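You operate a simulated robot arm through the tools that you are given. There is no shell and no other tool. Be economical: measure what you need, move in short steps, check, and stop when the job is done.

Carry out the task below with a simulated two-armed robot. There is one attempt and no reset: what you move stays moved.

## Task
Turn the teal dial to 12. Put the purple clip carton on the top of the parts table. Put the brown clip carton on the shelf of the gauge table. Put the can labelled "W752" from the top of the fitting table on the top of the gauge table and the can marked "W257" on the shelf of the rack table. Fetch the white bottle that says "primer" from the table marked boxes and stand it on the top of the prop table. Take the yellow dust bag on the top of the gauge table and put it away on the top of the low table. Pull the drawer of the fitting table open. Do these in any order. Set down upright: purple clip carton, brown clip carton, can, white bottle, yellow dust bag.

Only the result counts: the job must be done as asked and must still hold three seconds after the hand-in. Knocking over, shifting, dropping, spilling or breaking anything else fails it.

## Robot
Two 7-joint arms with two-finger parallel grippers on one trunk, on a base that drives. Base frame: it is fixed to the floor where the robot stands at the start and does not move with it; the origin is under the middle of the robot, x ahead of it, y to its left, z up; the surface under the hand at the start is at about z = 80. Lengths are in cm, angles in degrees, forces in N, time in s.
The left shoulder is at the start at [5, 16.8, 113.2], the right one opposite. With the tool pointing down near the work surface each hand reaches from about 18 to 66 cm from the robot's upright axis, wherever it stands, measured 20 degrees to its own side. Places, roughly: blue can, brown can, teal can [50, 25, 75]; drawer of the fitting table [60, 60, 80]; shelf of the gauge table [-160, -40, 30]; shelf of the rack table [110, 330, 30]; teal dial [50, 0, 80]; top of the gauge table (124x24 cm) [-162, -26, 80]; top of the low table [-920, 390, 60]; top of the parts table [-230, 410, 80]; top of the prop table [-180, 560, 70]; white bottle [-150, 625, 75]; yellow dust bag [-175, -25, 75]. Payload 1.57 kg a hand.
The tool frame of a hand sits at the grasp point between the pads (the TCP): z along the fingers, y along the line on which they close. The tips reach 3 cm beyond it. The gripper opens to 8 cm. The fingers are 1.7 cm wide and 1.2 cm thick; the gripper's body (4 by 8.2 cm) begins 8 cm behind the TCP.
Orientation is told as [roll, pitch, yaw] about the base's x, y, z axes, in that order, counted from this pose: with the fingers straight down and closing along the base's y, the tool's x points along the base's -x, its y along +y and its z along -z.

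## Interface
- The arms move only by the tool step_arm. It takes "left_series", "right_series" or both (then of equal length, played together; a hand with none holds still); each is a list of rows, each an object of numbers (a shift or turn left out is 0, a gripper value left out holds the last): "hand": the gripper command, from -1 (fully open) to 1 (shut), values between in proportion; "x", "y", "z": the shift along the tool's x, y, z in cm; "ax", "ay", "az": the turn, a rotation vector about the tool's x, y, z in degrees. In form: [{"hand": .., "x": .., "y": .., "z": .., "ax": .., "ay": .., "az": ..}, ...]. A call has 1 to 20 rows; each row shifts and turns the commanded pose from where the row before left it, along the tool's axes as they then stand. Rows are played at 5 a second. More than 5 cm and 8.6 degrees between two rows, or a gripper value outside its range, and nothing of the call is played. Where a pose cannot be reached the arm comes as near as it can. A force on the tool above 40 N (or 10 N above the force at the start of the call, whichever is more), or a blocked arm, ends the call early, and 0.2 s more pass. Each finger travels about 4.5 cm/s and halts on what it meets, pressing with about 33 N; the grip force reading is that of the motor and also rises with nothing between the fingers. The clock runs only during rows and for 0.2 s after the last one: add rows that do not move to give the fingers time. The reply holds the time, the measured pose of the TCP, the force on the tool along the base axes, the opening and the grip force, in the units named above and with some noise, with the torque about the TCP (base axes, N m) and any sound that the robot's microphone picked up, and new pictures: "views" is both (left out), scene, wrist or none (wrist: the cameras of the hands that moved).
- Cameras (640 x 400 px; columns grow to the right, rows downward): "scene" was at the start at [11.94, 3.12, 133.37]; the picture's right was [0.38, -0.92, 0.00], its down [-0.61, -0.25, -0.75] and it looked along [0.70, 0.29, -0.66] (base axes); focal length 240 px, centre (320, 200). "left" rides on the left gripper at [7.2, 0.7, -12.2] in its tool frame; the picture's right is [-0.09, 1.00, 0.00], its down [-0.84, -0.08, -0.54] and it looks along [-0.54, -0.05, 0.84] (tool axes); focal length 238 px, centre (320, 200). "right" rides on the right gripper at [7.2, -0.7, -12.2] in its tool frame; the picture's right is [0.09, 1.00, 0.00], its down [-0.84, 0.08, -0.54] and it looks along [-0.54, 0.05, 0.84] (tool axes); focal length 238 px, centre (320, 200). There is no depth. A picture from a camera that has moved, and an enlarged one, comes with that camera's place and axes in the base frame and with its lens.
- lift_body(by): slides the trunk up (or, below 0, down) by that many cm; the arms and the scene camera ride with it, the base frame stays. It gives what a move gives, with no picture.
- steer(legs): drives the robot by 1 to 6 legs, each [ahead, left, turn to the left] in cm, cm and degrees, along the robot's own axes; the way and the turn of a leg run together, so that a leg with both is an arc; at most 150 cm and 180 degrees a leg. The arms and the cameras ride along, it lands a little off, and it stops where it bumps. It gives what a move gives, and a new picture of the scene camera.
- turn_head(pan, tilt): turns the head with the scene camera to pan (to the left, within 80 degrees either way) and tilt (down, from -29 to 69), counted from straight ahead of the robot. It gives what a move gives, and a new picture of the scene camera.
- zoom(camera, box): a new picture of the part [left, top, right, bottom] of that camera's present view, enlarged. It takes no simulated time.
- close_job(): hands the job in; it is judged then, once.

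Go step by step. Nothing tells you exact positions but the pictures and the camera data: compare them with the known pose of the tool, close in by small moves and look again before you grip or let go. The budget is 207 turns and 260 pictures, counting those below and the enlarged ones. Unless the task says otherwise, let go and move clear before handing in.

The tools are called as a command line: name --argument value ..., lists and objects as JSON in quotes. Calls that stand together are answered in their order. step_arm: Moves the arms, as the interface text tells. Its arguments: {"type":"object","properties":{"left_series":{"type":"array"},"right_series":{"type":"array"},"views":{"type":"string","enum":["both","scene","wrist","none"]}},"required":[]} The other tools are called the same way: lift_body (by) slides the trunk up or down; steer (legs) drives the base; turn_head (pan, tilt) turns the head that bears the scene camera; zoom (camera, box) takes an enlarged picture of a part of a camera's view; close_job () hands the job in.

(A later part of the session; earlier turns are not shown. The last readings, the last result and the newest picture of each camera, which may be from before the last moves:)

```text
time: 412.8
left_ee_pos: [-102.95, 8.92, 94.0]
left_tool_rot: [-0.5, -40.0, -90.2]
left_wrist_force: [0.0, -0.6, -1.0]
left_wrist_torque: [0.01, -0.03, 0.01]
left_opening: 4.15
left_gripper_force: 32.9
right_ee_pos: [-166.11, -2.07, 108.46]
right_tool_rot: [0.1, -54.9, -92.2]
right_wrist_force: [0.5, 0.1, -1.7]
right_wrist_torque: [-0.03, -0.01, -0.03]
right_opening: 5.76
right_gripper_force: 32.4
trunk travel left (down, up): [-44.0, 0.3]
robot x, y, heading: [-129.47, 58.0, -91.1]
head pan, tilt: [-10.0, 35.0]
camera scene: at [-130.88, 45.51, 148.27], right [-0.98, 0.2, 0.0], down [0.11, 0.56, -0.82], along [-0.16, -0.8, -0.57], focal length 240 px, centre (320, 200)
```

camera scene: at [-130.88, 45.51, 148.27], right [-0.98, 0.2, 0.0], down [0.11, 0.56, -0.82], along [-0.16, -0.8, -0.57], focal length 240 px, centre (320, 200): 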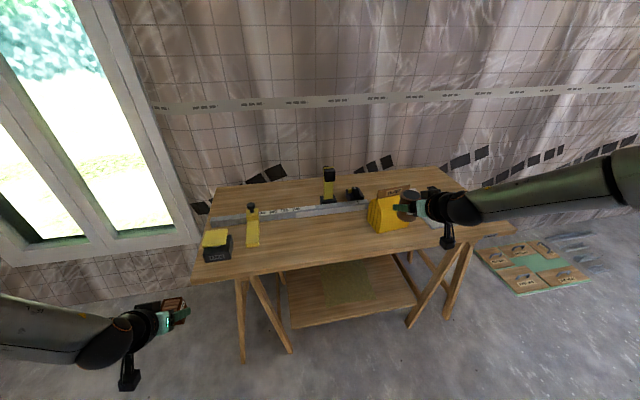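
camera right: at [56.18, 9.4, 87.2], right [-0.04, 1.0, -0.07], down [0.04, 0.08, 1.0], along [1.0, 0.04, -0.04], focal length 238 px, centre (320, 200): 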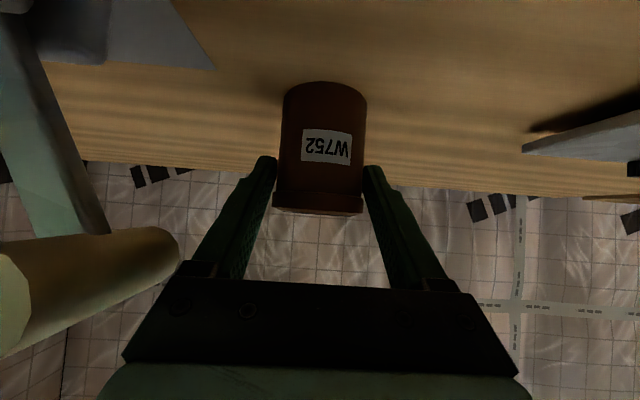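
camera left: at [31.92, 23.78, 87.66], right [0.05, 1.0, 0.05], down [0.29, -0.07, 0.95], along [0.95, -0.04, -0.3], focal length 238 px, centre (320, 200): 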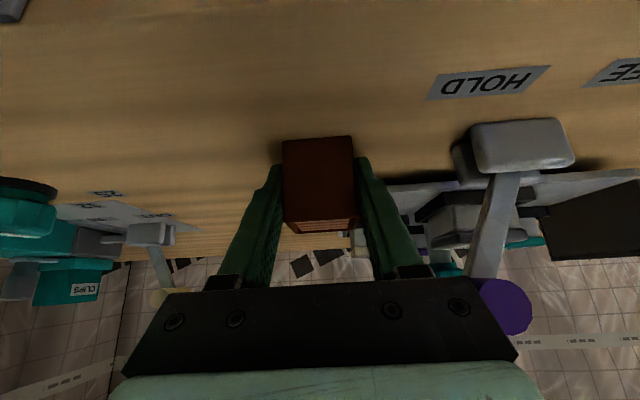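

I'll zoom in on the gauge table's top and shelf to choose spots.

zoom --camera "scene" --box '[180, 150, 480, 350]'

```text
2.00 times, centred on (330, 250) of scene
camera zoom: at [-130.88, 45.51, 148.27], right [-0.98, 0.2, 0.0], down [0.11, 0.56, -0.82], along [-0.16, -0.8, -0.57], focal length 481 px, centre (300, 100)
```

zoom: 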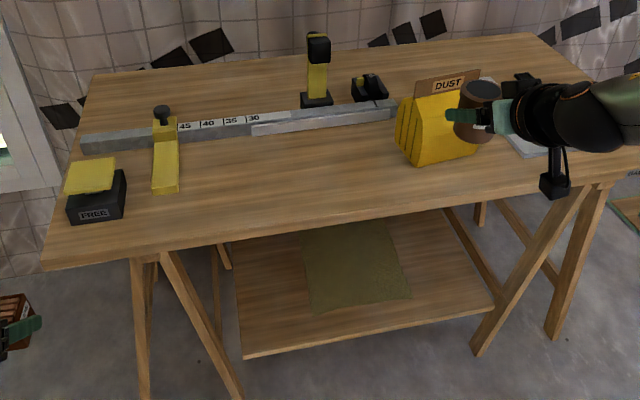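

The plan is W752 on the top at about [-142, -26] and the brown carton on the shelf's free left part at about [-138, -26]. I'll do W752 first with the right hand.

steer --legs '[[0, 23, 1.1], [22, 0, 0]]'

lift_body --by -17

zoom --camera "right" --box '[0, 0, 640, 400]'

```text
time: 416.7
left_ee_pos: [-79.12, -12.75, 93.94]
left_tool_rot: [-0.3, -39.9, -89.1]
left_wrist_force: [-0.9, -0.3, -1.0]
left_wrist_torque: [0.06, -0.04, 0.03]
left_opening: 4.13
left_gripper_force: 33.2
right_ee_pos: [-142.26, -25.13, 108.5]
right_tool_rot: [0.1, -54.8, -90.9]
right_wrist_force: [0.4, -0.4, -1.4]
right_wrist_torque: [-0.01, 0.0, -0.02]
right_opening: 5.74
right_gripper_force: 33.4
trunk travel left (down, up): [-44.0, 0.3]
robot x, y, heading: [-106.51, 36.12, -90.1]
head pan, tilt: [-10.0, 35.0]
camera scene: at [-107.89, 23.09, 148.26], right [-0.98, 0.17, 0.0], down [0.1, 0.57, -0.82], along [-0.14, -0.81, -0.57], focal length 240 px, centre (320, 200)
```

scene: 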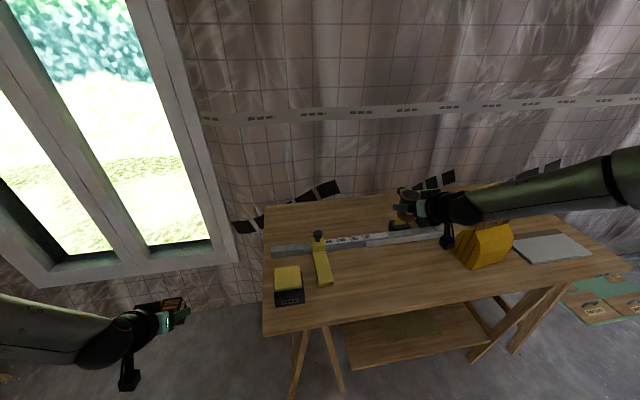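

```text
time: 418.6
left_ee_pos: [-79.22, -12.86, 77.11]
left_tool_rot: [-0.5, -40.0, -89.0]
left_wrist_force: [0.1, 0.5, -1.8]
left_wrist_torque: [0.01, -0.02, 0.02]
left_opening: 4.16
left_gripper_force: 33.1
right_ee_pos: [-142.33, -25.08, 91.53]
right_tool_rot: [0.1, -55.0, -90.8]
right_wrist_force: [-0.1, -0.9, -2.4]
right_wrist_torque: [0.04, -0.02, -0.02]
right_opening: 5.72
right_gripper_force: 33.3
trunk travel left (down, up): [-27.0, 17.3]
robot x, y, heading: [-106.27, 36.17, -90.3]
head pan, tilt: [-10.0, 35.0]
```

```text
1.00 times, centred on (320, 200) of right (not enlarged: the box is as wide or as high as the picture)
camera zoom: at [-142.62, -10.89, 92.62], right [1.0, 0.04, -0.07], down [0.08, -0.04, 1.0], along [0.04, -1.0, -0.04], focal length 238 px, centre (320, 200)
```

zoom: 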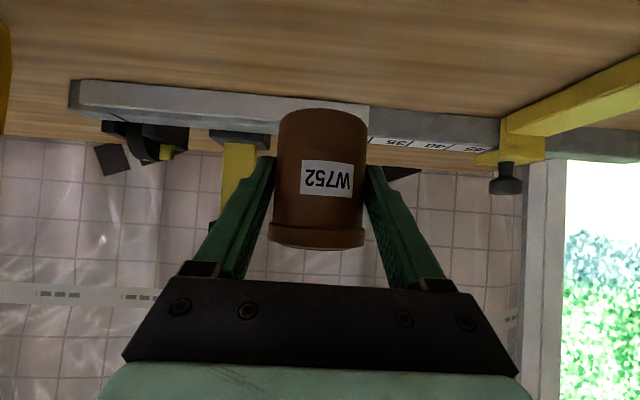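

Clear space, rail 9 cm behind. Lowering with the trunk.

lift_body --by -6.5

lift_body --by -0.6

lift_body --by -0.5

```text
time: 419.6
left_ee_pos: [-79.22, -12.86, 70.66]
left_tool_rot: [-0.5, -40.0, -88.9]
left_wrist_force: [1.7, -0.1, -1.0]
left_wrist_torque: [0.02, 0.0, -0.03]
left_opening: 4.17
left_gripper_force: 32.5
right_ee_pos: [-142.18, -25.16, 85.0]
right_tool_rot: [0.0, -55.0, -90.8]
right_wrist_force: [-0.8, -0.4, -1.0]
right_wrist_torque: [0.05, 0.01, -0.01]
right_opening: 5.72
right_gripper_force: 32.6
trunk travel left (down, up): [-20.5, 23.8]
robot x, y, heading: [-106.63, 36.02, -90.2]
head pan, tilt: [-10.0, 35.0]
```

```text
time: 420.2
left_ee_pos: [-79.02, -12.84, 69.92]
left_tool_rot: [-0.5, -40.0, -89.0]
left_wrist_force: [0.9, 0.2, 0.6]
left_wrist_torque: [0.01, 0.01, -0.01]
left_opening: 4.13
left_gripper_force: 32.7
right_ee_pos: [-142.22, -25.06, 84.38]
right_tool_rot: [0.1, -54.9, -90.9]
right_wrist_force: [0.9, 0.5, -0.9]
right_wrist_torque: [0.02, 0.03, 0.04]
right_opening: 5.73
right_gripper_force: 33.1
trunk travel left (down, up): [-19.9, 24.4]
robot x, y, heading: [-106.63, 35.86, -89.9]
head pan, tilt: [-10.0, 35.0]
```

```text
time: 420.7
left_ee_pos: [-79.13, -12.91, 69.53]
left_tool_rot: [-0.4, -40.0, -88.8]
left_wrist_force: [0.2, -0.3, -0.4]
left_wrist_torque: [0.03, 0.05, 0.01]
left_opening: 4.12
left_gripper_force: 33.1
right_ee_pos: [-142.2, -25.17, 84.22]
right_tool_rot: [-0.1, -55.3, -90.8]
right_wrist_force: [-0.3, 1.8, 10.1]
right_wrist_torque: [0.18, -0.15, 0.02]
right_opening: 5.72
right_gripper_force: 33.2
trunk travel left (down, up): [-19.4, 24.9]
robot x, y, heading: [-106.51, 36.05, -90.4]
head pan, tilt: [-10.0, 35.0]
```

Contact. I'll release W752 and withdraw along the tool axis.

step_arm --right_series '[{"hand": -0.3}, {"hand": -0.8}, {"hand": -0.8}, {"z": -2.5}, {"z": -4}, {"z": -4}, {"z": -4}, {}]' --views "both"

```text
time: 422.5
left_ee_pos: [-79.21, -12.8, 69.47]
left_tool_rot: [-0.4, -40.1, -89.0]
left_wrist_force: [0.2, -0.4, -1.7]
left_wrist_torque: [-0.02, 0.0, 0.02]
left_opening: 4.14
left_gripper_force: 32.6
right_ee_pos: [-142.03, -13.16, 92.17]
right_tool_rot: [0.1, -54.9, -90.8]
right_wrist_force: [-0.2, 0.4, 0.3]
right_wrist_torque: [0.0, -0.02, -0.01]
right_opening: 7.21
right_gripper_force: 0.0
trunk travel left (down, up): [-19.4, 24.9]
robot x, y, heading: [-106.65, 35.78, -90.2]
head pan, tilt: [-10.0, 35.0]
camera scene: at [-107.87, 23.2, 123.68], right [-0.98, 0.17, 0.0], down [0.1, 0.56, -0.82], along [-0.14, -0.81, -0.57], focal length 240 px, centre (320, 200)
camera right: at [-142.45, 1.08, 93.23], right [1.0, 0.04, -0.07], down [0.08, -0.04, 1.0], along [0.04, -1.0, -0.04], focal length 238 px, centre (320, 200)
```

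scene: 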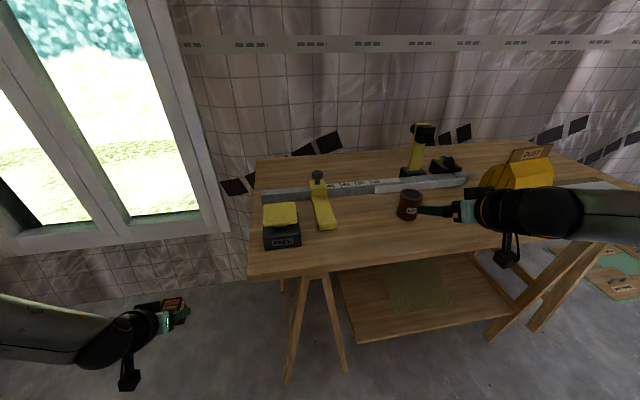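
right: 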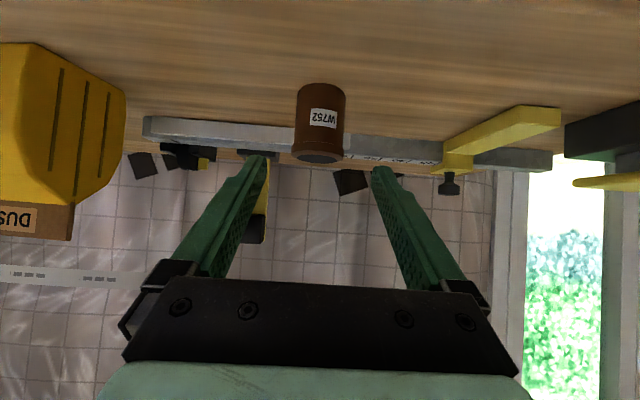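

W752 stands on the gauge table. Now the brown carton: I'll back off, tuck the right hand, lower the trunk and left hand, and line up with the shelf's left part.

steer --legs '[[-35, 0, 0]]'

step_arm --right_series '[{"z": -4.4, "x": -0.9}, {"z": -4.4, "x": -0.9}, {"z": -4.4, "x": -0.9}, {"z": -4.4, "x": -0.9}, {"z": -4.4, "x": -0.9}, {"z": -4.4, "x": -0.9}, {}]' --views "none"

lift_body --by -18.8

step_arm --left_series '[{"z": 2.8, "x": 2.3}, {"z": 2.8, "x": 2.3}, {"z": 2.8, "x": 2.3}, {"z": 2.6, "x": 2.3}, {}]' --views "none"

steer --legs '[[0, -59, 0]]'

```text
time: 424.8
left_ee_pos: [-79.15, 22.27, 69.48]
left_tool_rot: [-0.4, -39.9, -89.0]
left_wrist_force: [0.8, -0.2, -0.8]
left_wrist_torque: [0.0, 0.03, -0.01]
left_opening: 4.14
left_gripper_force: 32.7
right_ee_pos: [-142.05, 22.0, 92.17]
right_tool_rot: [0.0, -55.0, -90.8]
right_wrist_force: [0.3, 0.4, 0.2]
right_wrist_torque: [0.0, 0.0, 0.02]
right_opening: 7.22
right_gripper_force: 0.0
trunk travel left (down, up): [-19.4, 24.9]
robot x, y, heading: [-106.38, 70.51, -90.2]
head pan, tilt: [-10.0, 35.0]
camera scene: at [-107.83, 58.32, 123.68], right [-0.98, 0.18, 0.0], down [0.1, 0.56, -0.82], along [-0.14, -0.81, -0.57], focal length 240 px, centre (320, 200)
```

scene: 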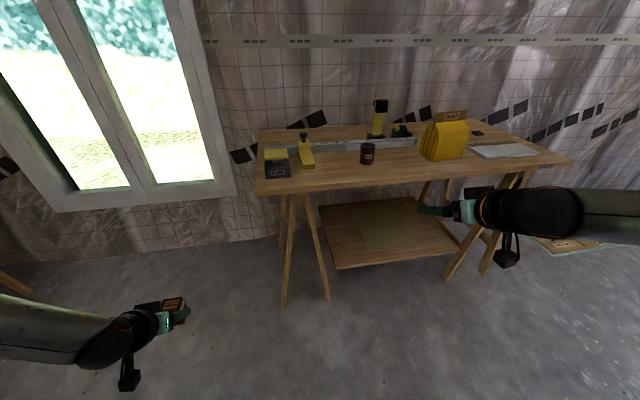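

```text
time: 426.4
left_ee_pos: [-79.18, 22.17, 69.59]
left_tool_rot: [-0.4, -40.0, -89.0]
left_wrist_force: [1.0, 0.7, -0.4]
left_wrist_torque: [0.03, 0.02, -0.01]
left_opening: 4.15
left_gripper_force: 32.7
right_ee_pos: [-141.66, 40.43, 111.64]
right_tool_rot: [0.0, -54.9, -90.9]
right_wrist_force: [-0.4, -0.6, 0.0]
right_wrist_torque: [0.01, 0.0, 0.01]
right_opening: 7.2
right_gripper_force: 0.1
trunk travel left (down, up): [-19.4, 24.9]
robot x, y, heading: [-106.23, 71.16, -90.1]
head pan, tilt: [-10.0, 35.0]
```

```text
time: 428.5
left_ee_pos: [-79.13, 22.26, 50.65]
left_tool_rot: [-0.5, -40.0, -89.0]
left_wrist_force: [-0.8, -0.6, -1.0]
left_wrist_torque: [0.01, 0.0, 0.02]
left_opening: 4.12
left_gripper_force: 32.6
right_ee_pos: [-141.85, 40.52, 92.82]
right_tool_rot: [0.1, -55.0, -90.8]
right_wrist_force: [-0.2, -0.4, -0.5]
right_wrist_torque: [0.01, 0.02, -0.03]
right_opening: 7.21
right_gripper_force: 0.0
trunk travel left (down, up): [-0.6, 43.7]
robot x, y, heading: [-106.67, 71.02, -90.4]
head pan, tilt: [-10.0, 35.0]
```

```text
time: 429.7
left_ee_pos: [-75.65, 24.42, 48.76]
left_tool_rot: [-0.4, -39.9, -89.0]
left_wrist_force: [-0.9, 0.8, -1.4]
left_wrist_torque: [0.03, 0.02, -0.04]
left_opening: 4.11
left_gripper_force: 33.1
left hand out of reach, approached as far as the arm can: row 1, 2, 3, 4
right_ee_pos: [-141.79, 40.54, 92.92]
right_tool_rot: [0.1, -55.0, -90.9]
right_wrist_force: [0.1, 0.3, 0.6]
right_wrist_torque: [-0.04, -0.02, 0.01]
right_opening: 7.2
right_gripper_force: 0.1
trunk travel left (down, up): [-0.6, 43.7]
robot x, y, heading: [-106.26, 71.12, -90.2]
head pan, tilt: [-10.0, 35.0]
```

```text
time: 435.4
left_ee_pos: [-134.72, 24.58, 48.8]
left_tool_rot: [-0.4, -39.9, -89.1]
left_wrist_force: [0.3, 0.3, -0.5]
left_wrist_torque: [0.02, -0.01, -0.01]
left_opening: 4.15
left_gripper_force: 32.8
right_ee_pos: [-200.91, 40.63, 92.79]
right_tool_rot: [0.1, -55.0, -90.9]
right_wrist_force: [-0.2, 1.1, 0.8]
right_wrist_torque: [-0.05, 0.01, 0.01]
right_opening: 7.19
right_gripper_force: 0.1
trunk travel left (down, up): [-0.6, 43.7]
robot x, y, heading: [-165.98, 71.36, -90.5]
head pan, tilt: [-10.0, 35.0]
camera scene: at [-166.92, 58.47, 104.88], right [-0.98, 0.18, 0.0], down [0.1, 0.56, -0.82], along [-0.14, -0.81, -0.57], focal length 240 px, centre (320, 200)
```

scene: 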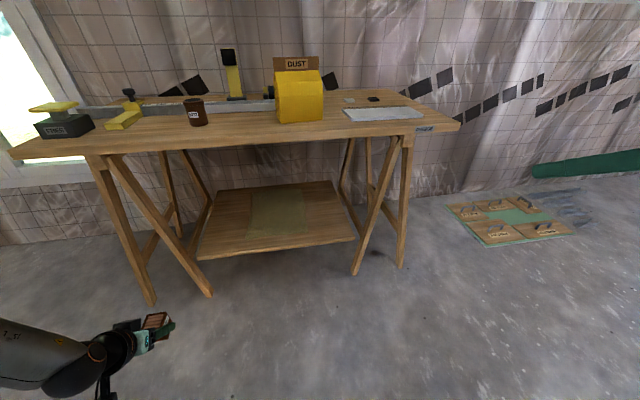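

The left hand can't go lower this far out to the side, so I'll bring it closer to the centre line, as worked at the rack.

step_arm --left_series '[{"y": -4}, {"y": -4}, {"y": -4}, {}]' --views "wrist"

```text
time: 436.4
left_ee_pos: [-144.22, 25.3, 53.39]
left_tool_rot: [-0.4, -39.8, -89.1]
left_wrist_force: [0.5, 0.2, -2.1]
left_wrist_torque: [0.03, -0.03, 0.01]
left_opening: 4.12
left_gripper_force: 32.8
left hand out of reach, approached as far as the arm can: row 1, 2, 3
right_ee_pos: [-200.87, 40.66, 92.79]
right_tool_rot: [0.1, -55.0, -90.9]
right_wrist_force: [0.2, 0.3, -0.8]
right_wrist_torque: [-0.01, 0.01, -0.02]
right_opening: 7.19
right_gripper_force: 0.0
trunk travel left (down, up): [-0.6, 43.7]
robot x, y, heading: [-165.39, 71.24, -90.1]
head pan, tilt: [-10.0, 35.0]
camera left: at [-143.59, 38.57, 58.12], right [1.0, -0.06, 0.05], down [-0.07, -0.3, 0.95], along [-0.04, -0.95, -0.3], focal length 238 px, centre (320, 200)
```

left: 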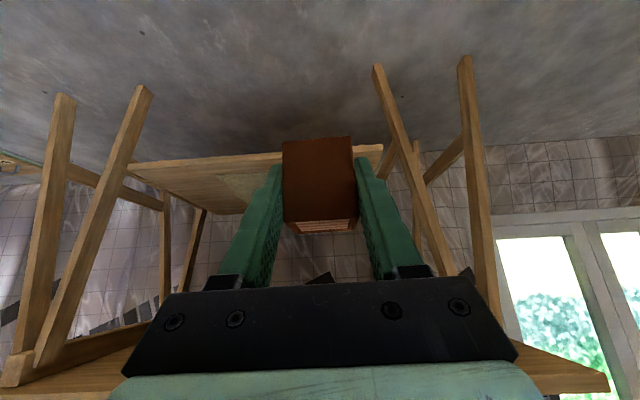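

step_arm --left_series '[{"z": -2.6, "x": 3.1}, {"z": -2.6, "x": 3.1}, {"z": -2.6, "x": 3.1}, {}]' --views "scene"

turn_head --pan 40 --tilt 55

```text
time: 437.4
left_ee_pos: [-143.7, 35.85, 54.05]
left_tool_rot: [-0.5, -39.9, -89.1]
left_wrist_force: [0.2, 0.6, -0.6]
left_wrist_torque: [0.0, -0.03, 0.03]
left_opening: 4.15
left_gripper_force: 33.1
left hand out of reach, approached as far as the arm can: row 3
right_ee_pos: [-200.92, 40.77, 92.79]
right_tool_rot: [0.1, -55.0, -90.9]
right_wrist_force: [-0.1, -0.1, -0.2]
right_wrist_torque: [0.0, 0.01, 0.0]
right_opening: 7.19
right_gripper_force: 0.0
trunk travel left (down, up): [-0.6, 43.7]
robot x, y, heading: [-165.39, 71.26, -90.2]
head pan, tilt: [-10.0, 35.0]
camera scene: at [-166.92, 58.47, 104.88], right [-0.98, 0.18, 0.0], down [0.1, 0.56, -0.82], along [-0.14, -0.81, -0.57], focal length 240 px, centre (320, 200)
```

scene: 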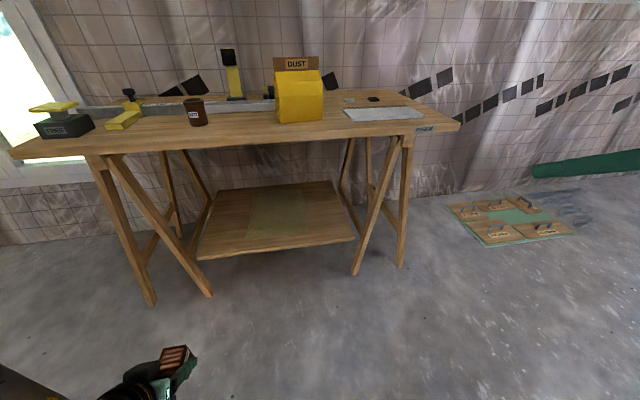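

```text
time: 438.5
left_ee_pos: [-143.72, 35.88, 53.93]
left_tool_rot: [-0.5, -39.9, -89.1]
left_wrist_force: [-0.3, 0.2, -1.7]
left_wrist_torque: [0.01, 0.02, 0.02]
left_opening: 4.16
left_gripper_force: 32.7
right_ee_pos: [-200.97, 40.74, 92.77]
right_tool_rot: [0.1, -55.1, -90.9]
right_wrist_force: [0.3, -0.5, 0.5]
right_wrist_torque: [0.01, 0.0, 0.0]
right_opening: 7.18
right_gripper_force: 0.0
trunk travel left (down, up): [-0.6, 43.7]
robot x, y, heading: [-165.39, 71.05, -90.4]
head pan, tilt: [40.0, 55.0]
camera scene: at [-160.75, 61.6, 102.05], right [-0.77, -0.64, 0.0], down [-0.52, 0.63, -0.57], along [0.37, -0.44, -0.82], focal length 240 px, centre (320, 200)
```

scene: 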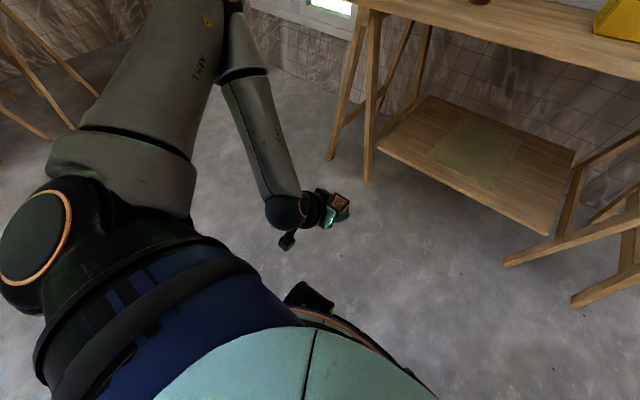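

The arm is folded into a bad posture. I'll extend it forward and up again, near the centre line, then come down diagonally as at the rack.

step_arm --left_series '[{"z": 0.23, "x": -4.15}, {"z": 0.23, "x": -4.15}, {"z": 0.23, "x": -4.15}, {"z": 0.23, "x": -4.15}, {"z": 0.23, "x": -4.15}, {"z": 0.23, "x": -4.15}, {"z": 0.23, "x": -4.15}, {}]' --views "none"

```text
time: 440.3
left_ee_pos: [-143.11, 12.44, 71.32]
left_tool_rot: [-0.5, -40.0, -89.1]
left_wrist_force: [-0.7, 0.6, -0.7]
left_wrist_torque: [0.01, 0.01, 0.0]
left_opening: 4.13
left_gripper_force: 33.0
right_ee_pos: [-200.94, 40.61, 92.87]
right_tool_rot: [0.2, -54.9, -90.9]
right_wrist_force: [0.4, -0.1, -0.3]
right_wrist_torque: [0.05, 0.02, 0.01]
right_opening: 7.2
right_gripper_force: 0.1
trunk travel left (down, up): [-0.6, 43.7]
robot x, y, heading: [-165.2, 71.1, -90.4]
head pan, tilt: [40.0, 55.0]
```

step_arm --left_series '[{"y": -4}, {"y": -3}, {"z": 2.4, "x": 3.2}, {"z": 2.4, "x": 3.2}, {"z": 2.4, "x": 3.2}, {"z": 2.4, "x": 3.2}, {"z": 2.4, "x": 3.2}, {"z": 2.4, "x": 3.2}, {"z": 2.4, "x": 3.2}, {"z": 2.4, "x": 3.2}, {}]' --views "none"

```text
time: 442.7
left_ee_pos: [-140.94, 24.44, 51.49]
left_tool_rot: [-0.5, -39.9, -89.2]
left_wrist_force: [0.0, -0.2, -0.9]
left_wrist_torque: [-0.02, 0.02, -0.01]
left_opening: 4.14
left_gripper_force: 32.9
left hand out of reach, approached as far as the arm can: row 3, 4, 5, 6, 7, 8, 9, 10
right_ee_pos: [-201.0, 40.71, 92.93]
right_tool_rot: [0.1, -54.9, -90.9]
right_wrist_force: [0.4, 0.2, 0.3]
right_wrist_torque: [0.01, 0.03, -0.03]
right_opening: 7.21
right_gripper_force: 0.0
trunk travel left (down, up): [-0.6, 43.7]
robot x, y, heading: [-165.25, 71.43, -90.2]
head pan, tilt: [40.0, 55.0]
```

Stuck at about z 51 with this 40° tilt, while 30° worked at the rack. I'll test whether 25–30° lets the left arm go down.

step_arm --left_series '[{"z": -2.4, "x": -3.2}, {"z": -2.4, "x": -3.2}, {"z": -2.4, "x": -3.2}, {"z": -2.4, "x": -3.2}, {"z": -2.4, "x": -3.2}, {"z": -2.4, "x": -3.2}, {"z": -2.4, "x": -3.2}, {"z": -2.4, "x": -3.2}, {"ay": 6}, {"ay": 6}, {"z": 3, "x": 2}, {"z": 3, "x": 2}, {"z": 3, "x": 2}, {"z": 3, "x": 2}, {"z": 3, "x": 2}, {"z": 3, "x": 2}, {"z": 3, "x": 2}, {"z": 3, "x": 2}, {}]' --views "none"

```text
time: 446.7
left_ee_pos: [-141.1, 20.01, 53.64]
left_tool_rot: [-0.4, -27.9, -89.2]
left_wrist_force: [-0.2, 0.1, -0.6]
left_wrist_torque: [0.03, -0.03, -0.03]
left_opening: 4.09
left_gripper_force: 33.4
right_ee_pos: [-200.93, 40.72, 93.0]
right_tool_rot: [0.0, -54.9, -91.0]
right_wrist_force: [0.6, -0.1, -0.4]
right_wrist_torque: [-0.05, 0.01, 0.0]
right_opening: 7.2
right_gripper_force: 0.1
trunk travel left (down, up): [-0.6, 43.7]
robot x, y, heading: [-165.47, 71.32, -90.3]
head pan, tilt: [40.0, 55.0]
```

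The command simply restarted from the clamped pose, so I can keep descending from here.

step_arm --left_series '[{"y": -2, "z": 2, "x": 1.3}, {"z": 3, "x": 2}, {"z": 3, "x": 2}, {"z": 3, "x": 2}, {}]' --views "none"

```text
time: 447.9
left_ee_pos: [-138.41, 24.68, 48.66]
left_tool_rot: [-0.3, -27.8, -89.2]
left_wrist_force: [0.6, 0.5, -0.8]
left_wrist_torque: [0.02, -0.01, -0.01]
left_opening: 4.15
left_gripper_force: 33.2
left hand out of reach, approached as far as the arm can: row 1, 2, 3, 4
right_ee_pos: [-200.91, 40.62, 92.88]
right_tool_rot: [0.1, -55.0, -91.0]
right_wrist_force: [-1.2, 1.0, 0.7]
right_wrist_torque: [0.02, -0.01, -0.03]
right_opening: 7.18
right_gripper_force: 0.0
trunk travel left (down, up): [-0.6, 43.7]
robot x, y, heading: [-165.65, 71.38, -90.3]
head pan, tilt: [40.0, 55.0]
```

The left arm's elbow posture blocks it, so I'll test whether the right arm (empty) can go low with a 30° tilt.

step_arm --right_series '[{"ay": 8.3}, {"ay": 8.3}, {"ay": 8.4}, {"y": 4.5}, {"y": 4.5}, {"y": 4.5}, {"y": 4.5}, {"x": -4.3, "z": 2.4}, {"x": -4.3, "z": 2.4}, {"x": -4.3, "z": 2.4}, {"x": -4.3, "z": 2.4}, {"x": -4.3, "z": 2.4}, {}]' --views "none"

step_arm --right_series '[{"z": 3.6, "x": 2.6}, {"z": 3.6, "x": 2.6}, {"z": 3.6, "x": 2.6}, {"z": 3.6, "x": 2.6}, {"z": 3.6, "x": 2.6}, {"z": 3.6, "x": 2.6}, {"z": 3.6, "x": 2.6}, {"z": 3.6, "x": 2.6}, {"z": 3.6, "x": 2.6}, {"z": 3.6, "x": 2.6}, {"z": 3.6, "x": 2.6}, {"z": 3.6, "x": 2.6}, {}]' --views "none"

```text
time: 450.7
left_ee_pos: [-138.39, 24.55, 48.59]
left_tool_rot: [-0.4, -28.0, -89.2]
left_wrist_force: [-0.8, 0.0, -0.6]
left_wrist_torque: [0.02, -0.01, -0.01]
left_opening: 4.14
left_gripper_force: 32.8
right_ee_pos: [-184.17, 18.17, 93.05]
right_tool_rot: [0.0, -30.0, -91.0]
right_wrist_force: [-0.5, -0.3, -0.3]
right_wrist_torque: [-0.01, -0.01, -0.02]
right_opening: 7.21
right_gripper_force: 0.2
right hand out of reach, approached as far as the arm can: row 12
trunk travel left (down, up): [-0.6, 43.7]
robot x, y, heading: [-165.49, 71.39, -90.0]
head pan, tilt: [40.0, 55.0]
```

```text
time: 453.5
left_ee_pos: [-138.47, 24.55, 48.64]
left_tool_rot: [-0.4, -27.9, -89.3]
left_wrist_force: [-0.3, 0.7, -1.3]
left_wrist_torque: [0.02, 0.0, -0.05]
left_opening: 4.13
left_gripper_force: 33.1
right_ee_pos: [-190.49, 26.76, 49.49]
right_tool_rot: [0.0, -29.9, -90.9]
right_wrist_force: [0.0, 0.1, -0.5]
right_wrist_torque: [0.02, 0.01, -0.02]
right_opening: 7.21
right_gripper_force: 0.1
right hand out of reach, approached as far as the arm can: row 9, 10, 11, 12
trunk travel left (down, up): [-0.6, 43.7]
robot x, y, heading: [-165.45, 70.86, -90.0]
head pan, tilt: [40.0, 55.0]
```

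Perhaps the arms fold too tightly when I retract while lowering. I'll try going down with the hand further ahead.

step_arm --left_series '[{"ay": -6, "x": -2}, {"ay": -6, "x": -2}, {"x": -3.9}, {"x": -3.9}, {"x": -3.9}, {"x": -3.9}, {"y": -4}, {"y": -4}, {"z": 2.3, "x": 1.93}, {"z": 2.3, "x": 1.93}, {"z": 2.3, "x": 1.93}, {"z": 2.3, "x": 1.93}, {"z": 2.3, "x": 1.93}, {}]' --views "none"

```text
time: 456.5
left_ee_pos: [-139.96, 16.14, 54.0]
left_tool_rot: [-0.3, -39.9, -89.1]
left_wrist_force: [0.1, 0.6, -0.8]
left_wrist_torque: [-0.01, 0.03, 0.03]
left_opening: 4.13
left_gripper_force: 33.3
left hand out of reach, approached as far as the arm can: row 7, 8, 9, 10, 11, 12, 13
right_ee_pos: [-190.47, 26.83, 49.49]
right_tool_rot: [0.0, -29.9, -91.0]
right_wrist_force: [-0.2, -0.8, 0.1]
right_wrist_torque: [0.0, 0.01, 0.0]
right_opening: 7.22
right_gripper_force: 0.1
trunk travel left (down, up): [-0.6, 43.7]
robot x, y, heading: [-165.5, 71.13, -90.0]
head pan, tilt: [40.0, 55.0]
```

step_arm --left_series '[{"y": 4}, {"y": 4}, {"y": 4}, {"z": 2.3, "x": 1.93}, {"z": 2.3, "x": 1.93}, {"z": 2.3, "x": 1.93}, {"z": 2.3, "x": 1.93}, {"z": 2.3, "x": 1.93}, {}]' --views "none"

```text
time: 458.5
left_ee_pos: [-126.93, 19.39, 48.98]
left_tool_rot: [-0.4, -39.8, -89.1]
left_wrist_force: [0.3, 0.3, -0.7]
left_wrist_torque: [-0.01, -0.01, 0.02]
left_opening: 4.1
left_gripper_force: 33.0
left hand out of reach, approached as far as the arm can: row 4, 5, 6, 7, 8
right_ee_pos: [-190.59, 26.63, 49.43]
right_tool_rot: [0.1, -29.9, -90.9]
right_wrist_force: [-0.3, 1.1, -0.1]
right_wrist_torque: [0.0, -0.02, 0.01]
right_opening: 7.19
right_gripper_force: 0.1
trunk travel left (down, up): [-0.6, 43.7]
robot x, y, heading: [-165.95, 71.22, -90.1]
head pan, tilt: [40.0, 55.0]
```

Both elbows are in a high posture that won't go low. At the rack the right arm started from its original centred pose, so I'll bring it back there (hand straight down, near the centre line) to reset the posture.

step_arm --right_series '[{"z": -3.46, "x": -2}, {"z": -3.46, "x": -2}, {"z": -3.46, "x": -2}, {"z": -3.46, "x": -2}, {"z": -3.46, "x": -2}, {"z": -3.46, "x": -2}, {"z": -3.46, "x": -2}, {"z": -3.46, "x": -2}, {"ay": 7.5}, {"ay": 7.5}, {"ay": 7.5}, {"ay": 7.5}, {"y": 4.5}, {"y": 4.5}, {"y": 4.5}, {"y": 4.5}, {"y": 4.5}, {}]' --views "none"

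turn_head --pan -30 --tilt 50

```text
time: 462.3
left_ee_pos: [-126.96, 19.32, 48.89]
left_tool_rot: [-0.5, -40.0, -89.1]
left_wrist_force: [0.3, 0.0, -0.9]
left_wrist_torque: [0.01, 0.02, 0.0]
left_opening: 4.15
left_gripper_force: 33.1
right_ee_pos: [-179.72, 28.63, 80.81]
right_tool_rot: [0.1, 0.0, -91.0]
right_wrist_force: [0.3, 0.6, 0.8]
right_wrist_torque: [0.04, -0.01, 0.03]
right_opening: 7.18
right_gripper_force: 0.0
right hand out of reach, approached as far as the arm can: row 15, 16, 17
trunk travel left (down, up): [-0.6, 43.7]
robot x, y, heading: [-165.37, 71.39, -90.2]
head pan, tilt: [40.0, 55.0]
```

```text
time: 463.7
left_ee_pos: [-126.97, 19.38, 48.86]
left_tool_rot: [-0.4, -40.0, -89.0]
left_wrist_force: [0.5, 0.5, -1.0]
left_wrist_torque: [-0.01, -0.02, -0.02]
left_opening: 4.15
left_gripper_force: 33.1
right_ee_pos: [-179.8, 28.66, 80.93]
right_tool_rot: [0.1, 0.0, -91.0]
right_wrist_force: [0.2, 0.6, 0.2]
right_wrist_torque: [0.03, -0.02, 0.0]
right_opening: 7.2
right_gripper_force: 0.0
trunk travel left (down, up): [-0.6, 43.7]
robot x, y, heading: [-165.56, 71.16, -90.3]
head pan, tilt: [-30.0, 50.0]
camera scene: at [-169.23, 60.48, 102.7], right [-0.86, 0.5, 0.0], down [0.38, 0.66, -0.64], along [-0.32, -0.56, -0.77], focal length 240 px, centre (320, 200)
```

scene: 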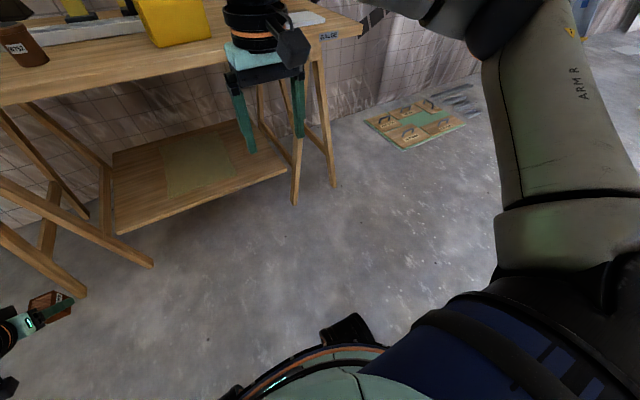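

Both elbows sit high. I'll test whether the left arm can go lower further out to its side.

step_arm --left_series '[{"z": -2.3, "x": -1.93}, {"y": 4.5}, {"y": 4.5}, {"y": 4}, {"z": -2.57, "x": 3.06}, {"z": -2.57, "x": 3.06}, {"z": -2.57, "x": 3.06}, {"z": -2.57, "x": 3.06}, {"z": 2.3, "x": 1.93}, {"z": 2.3, "x": 1.93}, {"z": 2.3, "x": 1.93}, {"z": 2.3, "x": 1.93}, {"z": 2.3, "x": 1.93}, {"z": 2.3, "x": 1.93}, {}]' --views "none"

```text
time: 466.9
left_ee_pos: [-114.39, 35.35, 33.68]
left_tool_rot: [-0.4, -39.9, -89.1]
left_wrist_force: [0.3, 1.0, -1.2]
left_wrist_torque: [0.01, 0.0, -0.01]
left_opening: 4.13
left_gripper_force: 33.5
right_ee_pos: [-179.68, 28.63, 80.89]
right_tool_rot: [0.1, 0.0, -91.0]
right_wrist_force: [-0.1, 0.2, -0.2]
right_wrist_torque: [0.0, 0.0, -0.02]
right_opening: 7.21
right_gripper_force: 0.1
trunk travel left (down, up): [-0.6, 43.7]
robot x, y, heading: [-165.25, 71.48, -90.1]
head pan, tilt: [-30.0, 50.0]
```

At the side it reaches z 34. So I'll place the carton on the shelf's free right part with the robot turned 30° to the right, the hand coming in diagonally. Raising a little, turning and checking.

step_arm --left_series '[{"z": -2.9, "x": -2.4}, {}]' --views "none"

steer --legs '[[0, 0, -30], [0, -21, 0]]'

turn_head --pan 35 --tilt 38

zoom --camera "left" --box '[0, 0, 640, 400]'

```text
time: 467.5
left_ee_pos: [-114.33, 35.57, 37.33]
left_tool_rot: [-0.4, -39.9, -89.1]
left_wrist_force: [0.5, 0.3, -0.8]
left_wrist_torque: [0.04, -0.01, -0.02]
left_opening: 4.15
left_gripper_force: 32.9
right_ee_pos: [-179.79, 28.49, 80.79]
right_tool_rot: [0.1, 0.0, -90.9]
right_wrist_force: [0.6, -0.4, 0.2]
right_wrist_torque: [0.0, 0.05, 0.01]
right_opening: 7.2
right_gripper_force: 0.1
trunk travel left (down, up): [-0.6, 43.7]
robot x, y, heading: [-165.76, 71.25, -90.5]
head pan, tilt: [-30.0, 50.0]
```

```text
time: 471.5
left_ee_pos: [-157.13, 25.14, 37.5]
left_tool_rot: [-0.4, -39.9, -119.2]
left_wrist_force: [-0.3, 0.1, -1.4]
left_wrist_torque: [0.01, 0.01, 0.0]
left_opening: 4.14
left_gripper_force: 33.4
right_ee_pos: [-217.37, 51.95, 80.92]
right_tool_rot: [0.2, -0.1, -121.1]
right_wrist_force: [-0.1, 0.0, 0.1]
right_wrist_torque: [0.0, -0.01, 0.04]
right_opening: 7.22
right_gripper_force: 0.1
trunk travel left (down, up): [-0.6, 43.7]
robot x, y, heading: [-183.28, 81.69, -120.2]
head pan, tilt: [-30.0, 50.0]
camera scene: at [-192.05, 74.37, 102.7], right [-0.5, 0.87, 0.0], down [0.67, 0.38, -0.64], along [-0.56, -0.32, -0.77], focal length 240 px, centre (320, 200)
```

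scene: 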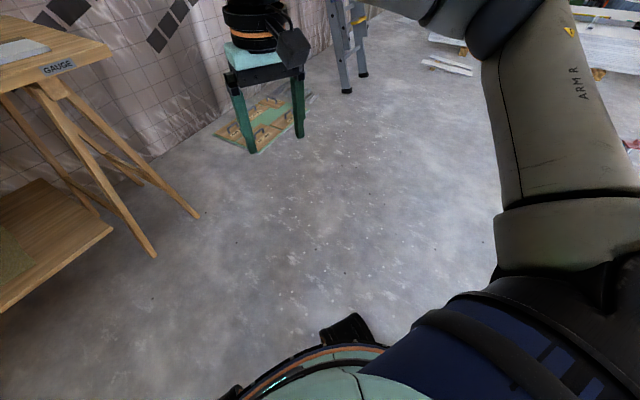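

```text
time: 472.8
left_ee_pos: [-157.1, 25.3, 37.42]
left_tool_rot: [-0.5, -40.0, -119.2]
left_wrist_force: [0.0, 0.7, -1.1]
left_wrist_torque: [-0.02, -0.01, -0.01]
left_opening: 4.14
left_gripper_force: 32.9
right_ee_pos: [-217.18, 52.01, 80.91]
right_tool_rot: [0.2, 0.0, -121.1]
right_wrist_force: [-0.2, -0.3, -0.4]
right_wrist_torque: [0.05, 0.01, -0.02]
right_opening: 7.21
right_gripper_force: 0.0
trunk travel left (down, up): [-0.6, 43.7]
robot x, y, heading: [-182.91, 81.62, -120.1]
head pan, tilt: [35.0, 38.0]
camera scene: at [-184.66, 69.59, 104.42], right [-1.0, -0.08, 0.0], down [-0.05, 0.61, -0.79], along [0.06, -0.79, -0.62], focal length 240 px, centre (320, 200)
```

scene: 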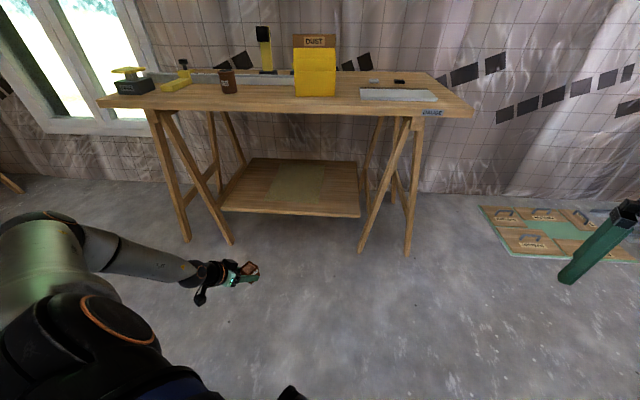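

```text
1.00 times, centred on (320, 200) of left (not enlarged: the box is as wide or as high as the picture)
camera zoom: at [-150.12, 36.52, 42.1], right [0.83, -0.55, 0.05], down [-0.21, -0.22, 0.95], along [-0.51, -0.81, -0.3], focal length 238 px, centre (320, 200)
```

zoom: 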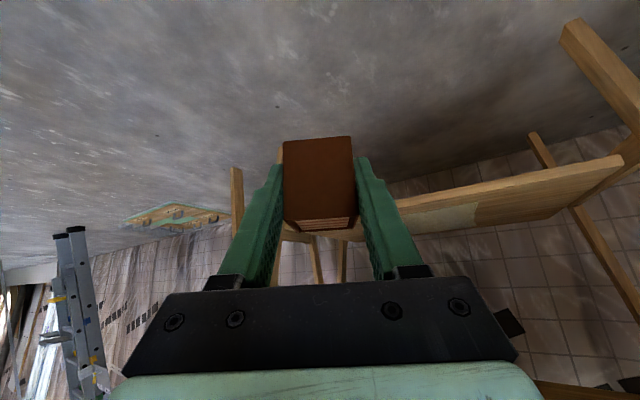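

The shelf's free right part is x -180..-196, front edge y -14. Target carton centre is [-187.5, -22]. Driving in along the hand's direction, first part.

steer --legs '[[36, -2.5, 0]]'

zoom --camera "left" --box '[0, 0, 640, 400]'

```text
time: 475.2
left_ee_pos: [-177.87, -4.9, 37.43]
left_tool_rot: [-0.4, -39.9, -119.2]
left_wrist_force: [0.6, -0.2, -0.1]
left_wrist_torque: [-0.01, 0.02, 0.01]
left_opening: 4.12
left_gripper_force: 32.8
right_ee_pos: [-237.91, 21.87, 81.09]
right_tool_rot: [0.1, 0.0, -121.1]
right_wrist_force: [0.2, -0.8, -0.6]
right_wrist_torque: [0.02, 0.01, 0.0]
right_opening: 7.21
right_gripper_force: 0.0
trunk travel left (down, up): [-0.6, 43.7]
robot x, y, heading: [-203.74, 51.84, -120.4]
head pan, tilt: [35.0, 38.0]
camera scene: at [-205.19, 39.5, 104.42], right [-1.0, -0.08, 0.0], down [-0.05, 0.61, -0.79], along [0.06, -0.79, -0.62], focal length 240 px, centre (320, 200)
```

scene: 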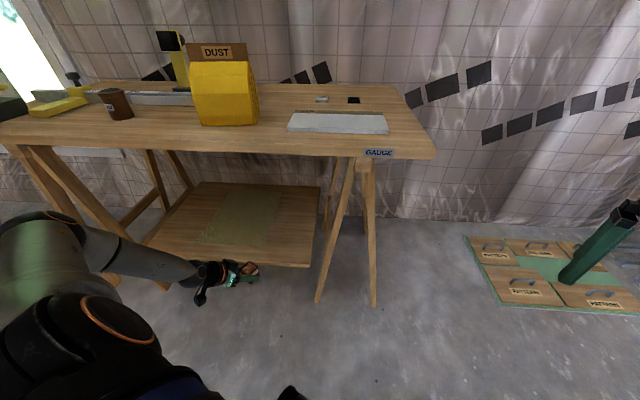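

```text
1.00 times, centred on (320, 200) of left (not enlarged: the box is as wide or as high as the picture)
camera zoom: at [-170.73, 6.35, 42.1], right [0.83, -0.55, 0.05], down [-0.21, -0.22, 0.95], along [-0.52, -0.8, -0.3], focal length 238 px, centre (320, 200)
```

zoom: 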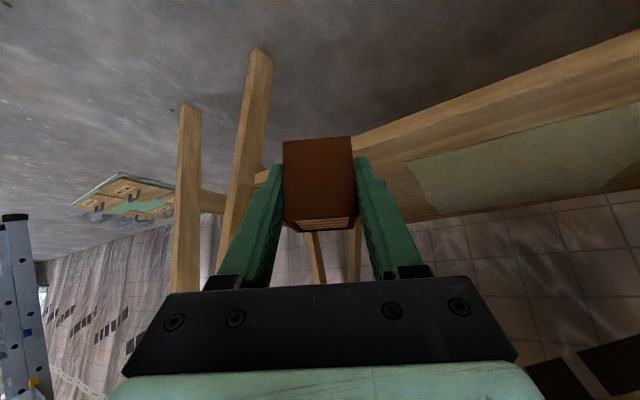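

steer --legs '[[20, 0, 0]]'

zoom --camera "left" --box '[0, 0, 640, 400]'

zoom --camera "scene" --box '[100, 120, 400, 320]'

```text
time: 476.8
left_ee_pos: [-187.85, -21.82, 37.44]
left_tool_rot: [-0.3, -39.9, -119.3]
left_wrist_force: [0.4, 0.2, -0.8]
left_wrist_torque: [0.04, 0.0, 0.02]
left_opening: 4.16
left_gripper_force: 33.4
right_ee_pos: [-247.77, 5.22, 80.82]
right_tool_rot: [0.1, 0.0, -121.3]
right_wrist_force: [-0.5, 0.2, -0.1]
right_wrist_torque: [0.03, -0.02, 0.0]
right_opening: 7.23
right_gripper_force: 0.0
trunk travel left (down, up): [-0.6, 43.7]
robot x, y, heading: [-214.04, 34.89, -120.6]
head pan, tilt: [35.0, 38.0]
camera scene: at [-215.1, 22.67, 104.42], right [-1.0, -0.08, 0.0], down [-0.05, 0.61, -0.79], along [0.06, -0.79, -0.62], focal length 240 px, centre (320, 200)
```

scene: 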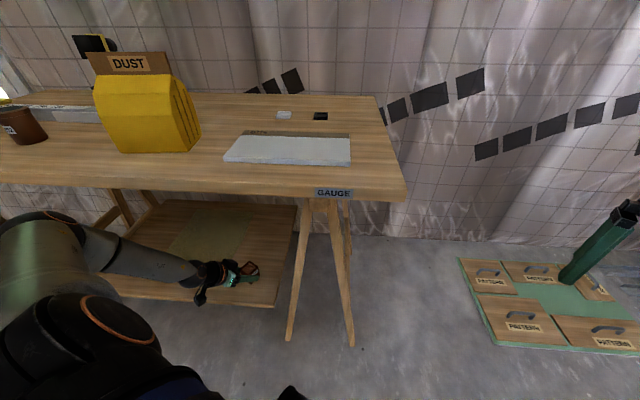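

```text
1.00 times, centred on (320, 200) of left (not enlarged: the box is as wide or as high as the picture)
camera zoom: at [-180.68, -10.52, 42.1], right [0.83, -0.55, 0.05], down [-0.21, -0.22, 0.95], along [-0.52, -0.8, -0.3], focal length 238 px, centre (320, 200)
```

zoom: 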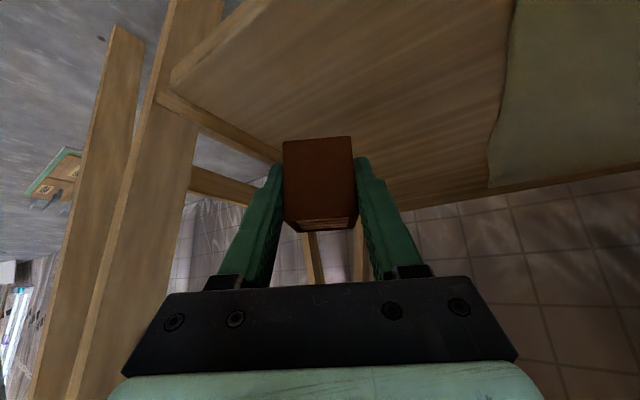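

```text
2.00 times, centred on (250, 220) of scene
camera zoom: at [-215.1, 22.67, 104.42], right [-1.0, -0.08, 0.0], down [-0.05, 0.61, -0.79], along [0.06, -0.79, -0.62], focal length 481 px, centre (460, 160)
```

zoom: 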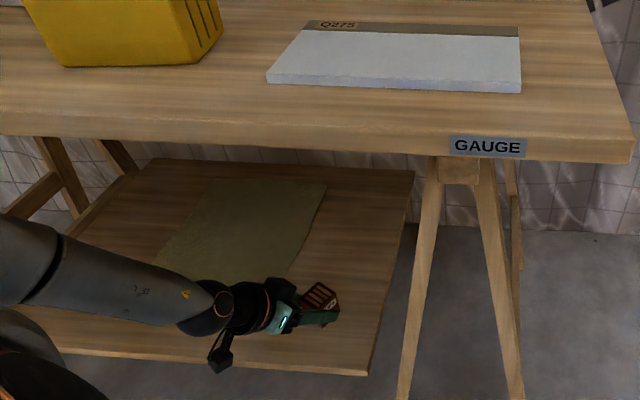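

The carton is over the free wood between mat and edge. Lowering with small arm steps.

step_arm --left_series '[{"z": 1.15, "x": 0.97}, {"z": 1.15, "x": 0.97}, {"z": 0.4, "x": 0.32}, {}]' --views "none"

step_arm --left_series '[{"z": 0.4, "x": 0.32}, {"z": 0.4, "x": 0.32}, {}]' --views "none"

```text
time: 477.8
left_ee_pos: [-187.8, -21.6, 34.03]
left_tool_rot: [-0.5, -39.9, -119.4]
left_wrist_force: [0.7, -0.6, -1.1]
left_wrist_torque: [0.01, 0.02, -0.02]
left_opening: 4.15
left_gripper_force: 33.7
right_ee_pos: [-247.73, 5.13, 80.93]
right_tool_rot: [0.1, 0.1, -121.4]
right_wrist_force: [0.1, -0.8, 0.4]
right_wrist_torque: [0.0, 0.03, 0.0]
right_opening: 7.21
right_gripper_force: 0.1
trunk travel left (down, up): [-0.6, 43.7]
robot x, y, heading: [-213.99, 34.45, -120.3]
head pan, tilt: [35.0, 38.0]
```

```text
time: 478.6
left_ee_pos: [-187.81, -21.69, 32.93]
left_tool_rot: [-0.4, -40.0, -119.3]
left_wrist_force: [0.4, -0.3, -1.5]
left_wrist_torque: [-0.02, 0.02, 0.01]
left_opening: 4.17
left_gripper_force: 32.9
right_ee_pos: [-247.61, 5.23, 80.85]
right_tool_rot: [0.1, 0.0, -121.3]
right_wrist_force: [-0.7, -0.8, 0.7]
right_wrist_torque: [-0.05, -0.02, -0.01]
right_opening: 7.24
right_gripper_force: 0.0
trunk travel left (down, up): [-0.6, 43.7]
robot x, y, heading: [-213.75, 34.91, -120.4]
head pan, tilt: [35.0, 38.0]
```

step_arm --left_series '[{"z": 0.4, "x": 0.32}, {"z": 0.4, "x": 0.32}, {}]' --views "none"

step_arm --left_series '[{"z": 0.4, "x": 0.32}, {}]' --views "wrist"

```text
time: 479.4
left_ee_pos: [-187.79, -22.07, 32.04]
left_tool_rot: [-0.2, -40.3, -119.5]
left_wrist_force: [0.1, 2.6, 14.0]
left_wrist_torque: [-0.03, -0.18, -0.01]
left_opening: 4.11
left_gripper_force: 33.1
right_ee_pos: [-247.73, 5.36, 80.9]
right_tool_rot: [0.2, 0.0, -121.4]
right_wrist_force: [0.1, -0.5, 0.0]
right_wrist_torque: [0.0, 0.01, 0.04]
right_opening: 7.19
right_gripper_force: 0.1
trunk travel left (down, up): [-0.6, 43.7]
robot x, y, heading: [-213.84, 34.76, -120.6]
head pan, tilt: [35.0, 38.0]
```

```text
time: 479.9
left_ee_pos: [-187.93, -22.2, 31.94]
left_tool_rot: [-0.1, -40.5, -119.5]
left_wrist_force: [-1.3, 3.7, 32.8]
left_wrist_torque: [-0.1, 0.03, -0.01]
left_opening: 4.18
left_gripper_force: 33.1
right_ee_pos: [-247.89, 5.36, 80.96]
right_tool_rot: [0.2, -0.1, -121.2]
right_wrist_force: [0.0, 0.3, 0.3]
right_wrist_torque: [-0.01, 0.02, 0.0]
right_opening: 7.19
right_gripper_force: 0.1
trunk travel left (down, up): [-0.6, 43.7]
robot x, y, heading: [-213.98, 35.2, -120.6]
head pan, tilt: [35.0, 38.0]
camera left: at [-180.81, -10.83, 36.41], right [0.83, -0.55, 0.06], down [-0.21, -0.21, 0.96], along [-0.52, -0.81, -0.29], focal length 238 px, centre (320, 200)
```

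left: 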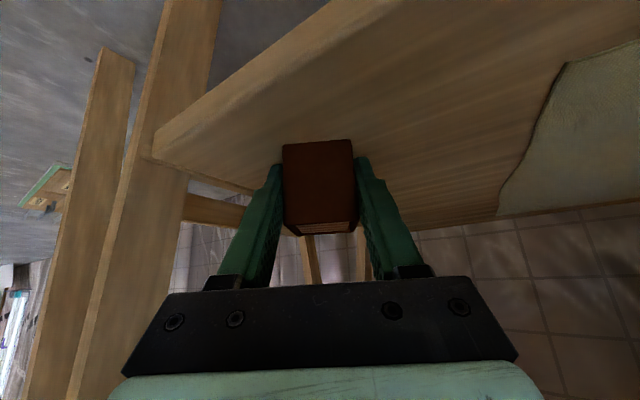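

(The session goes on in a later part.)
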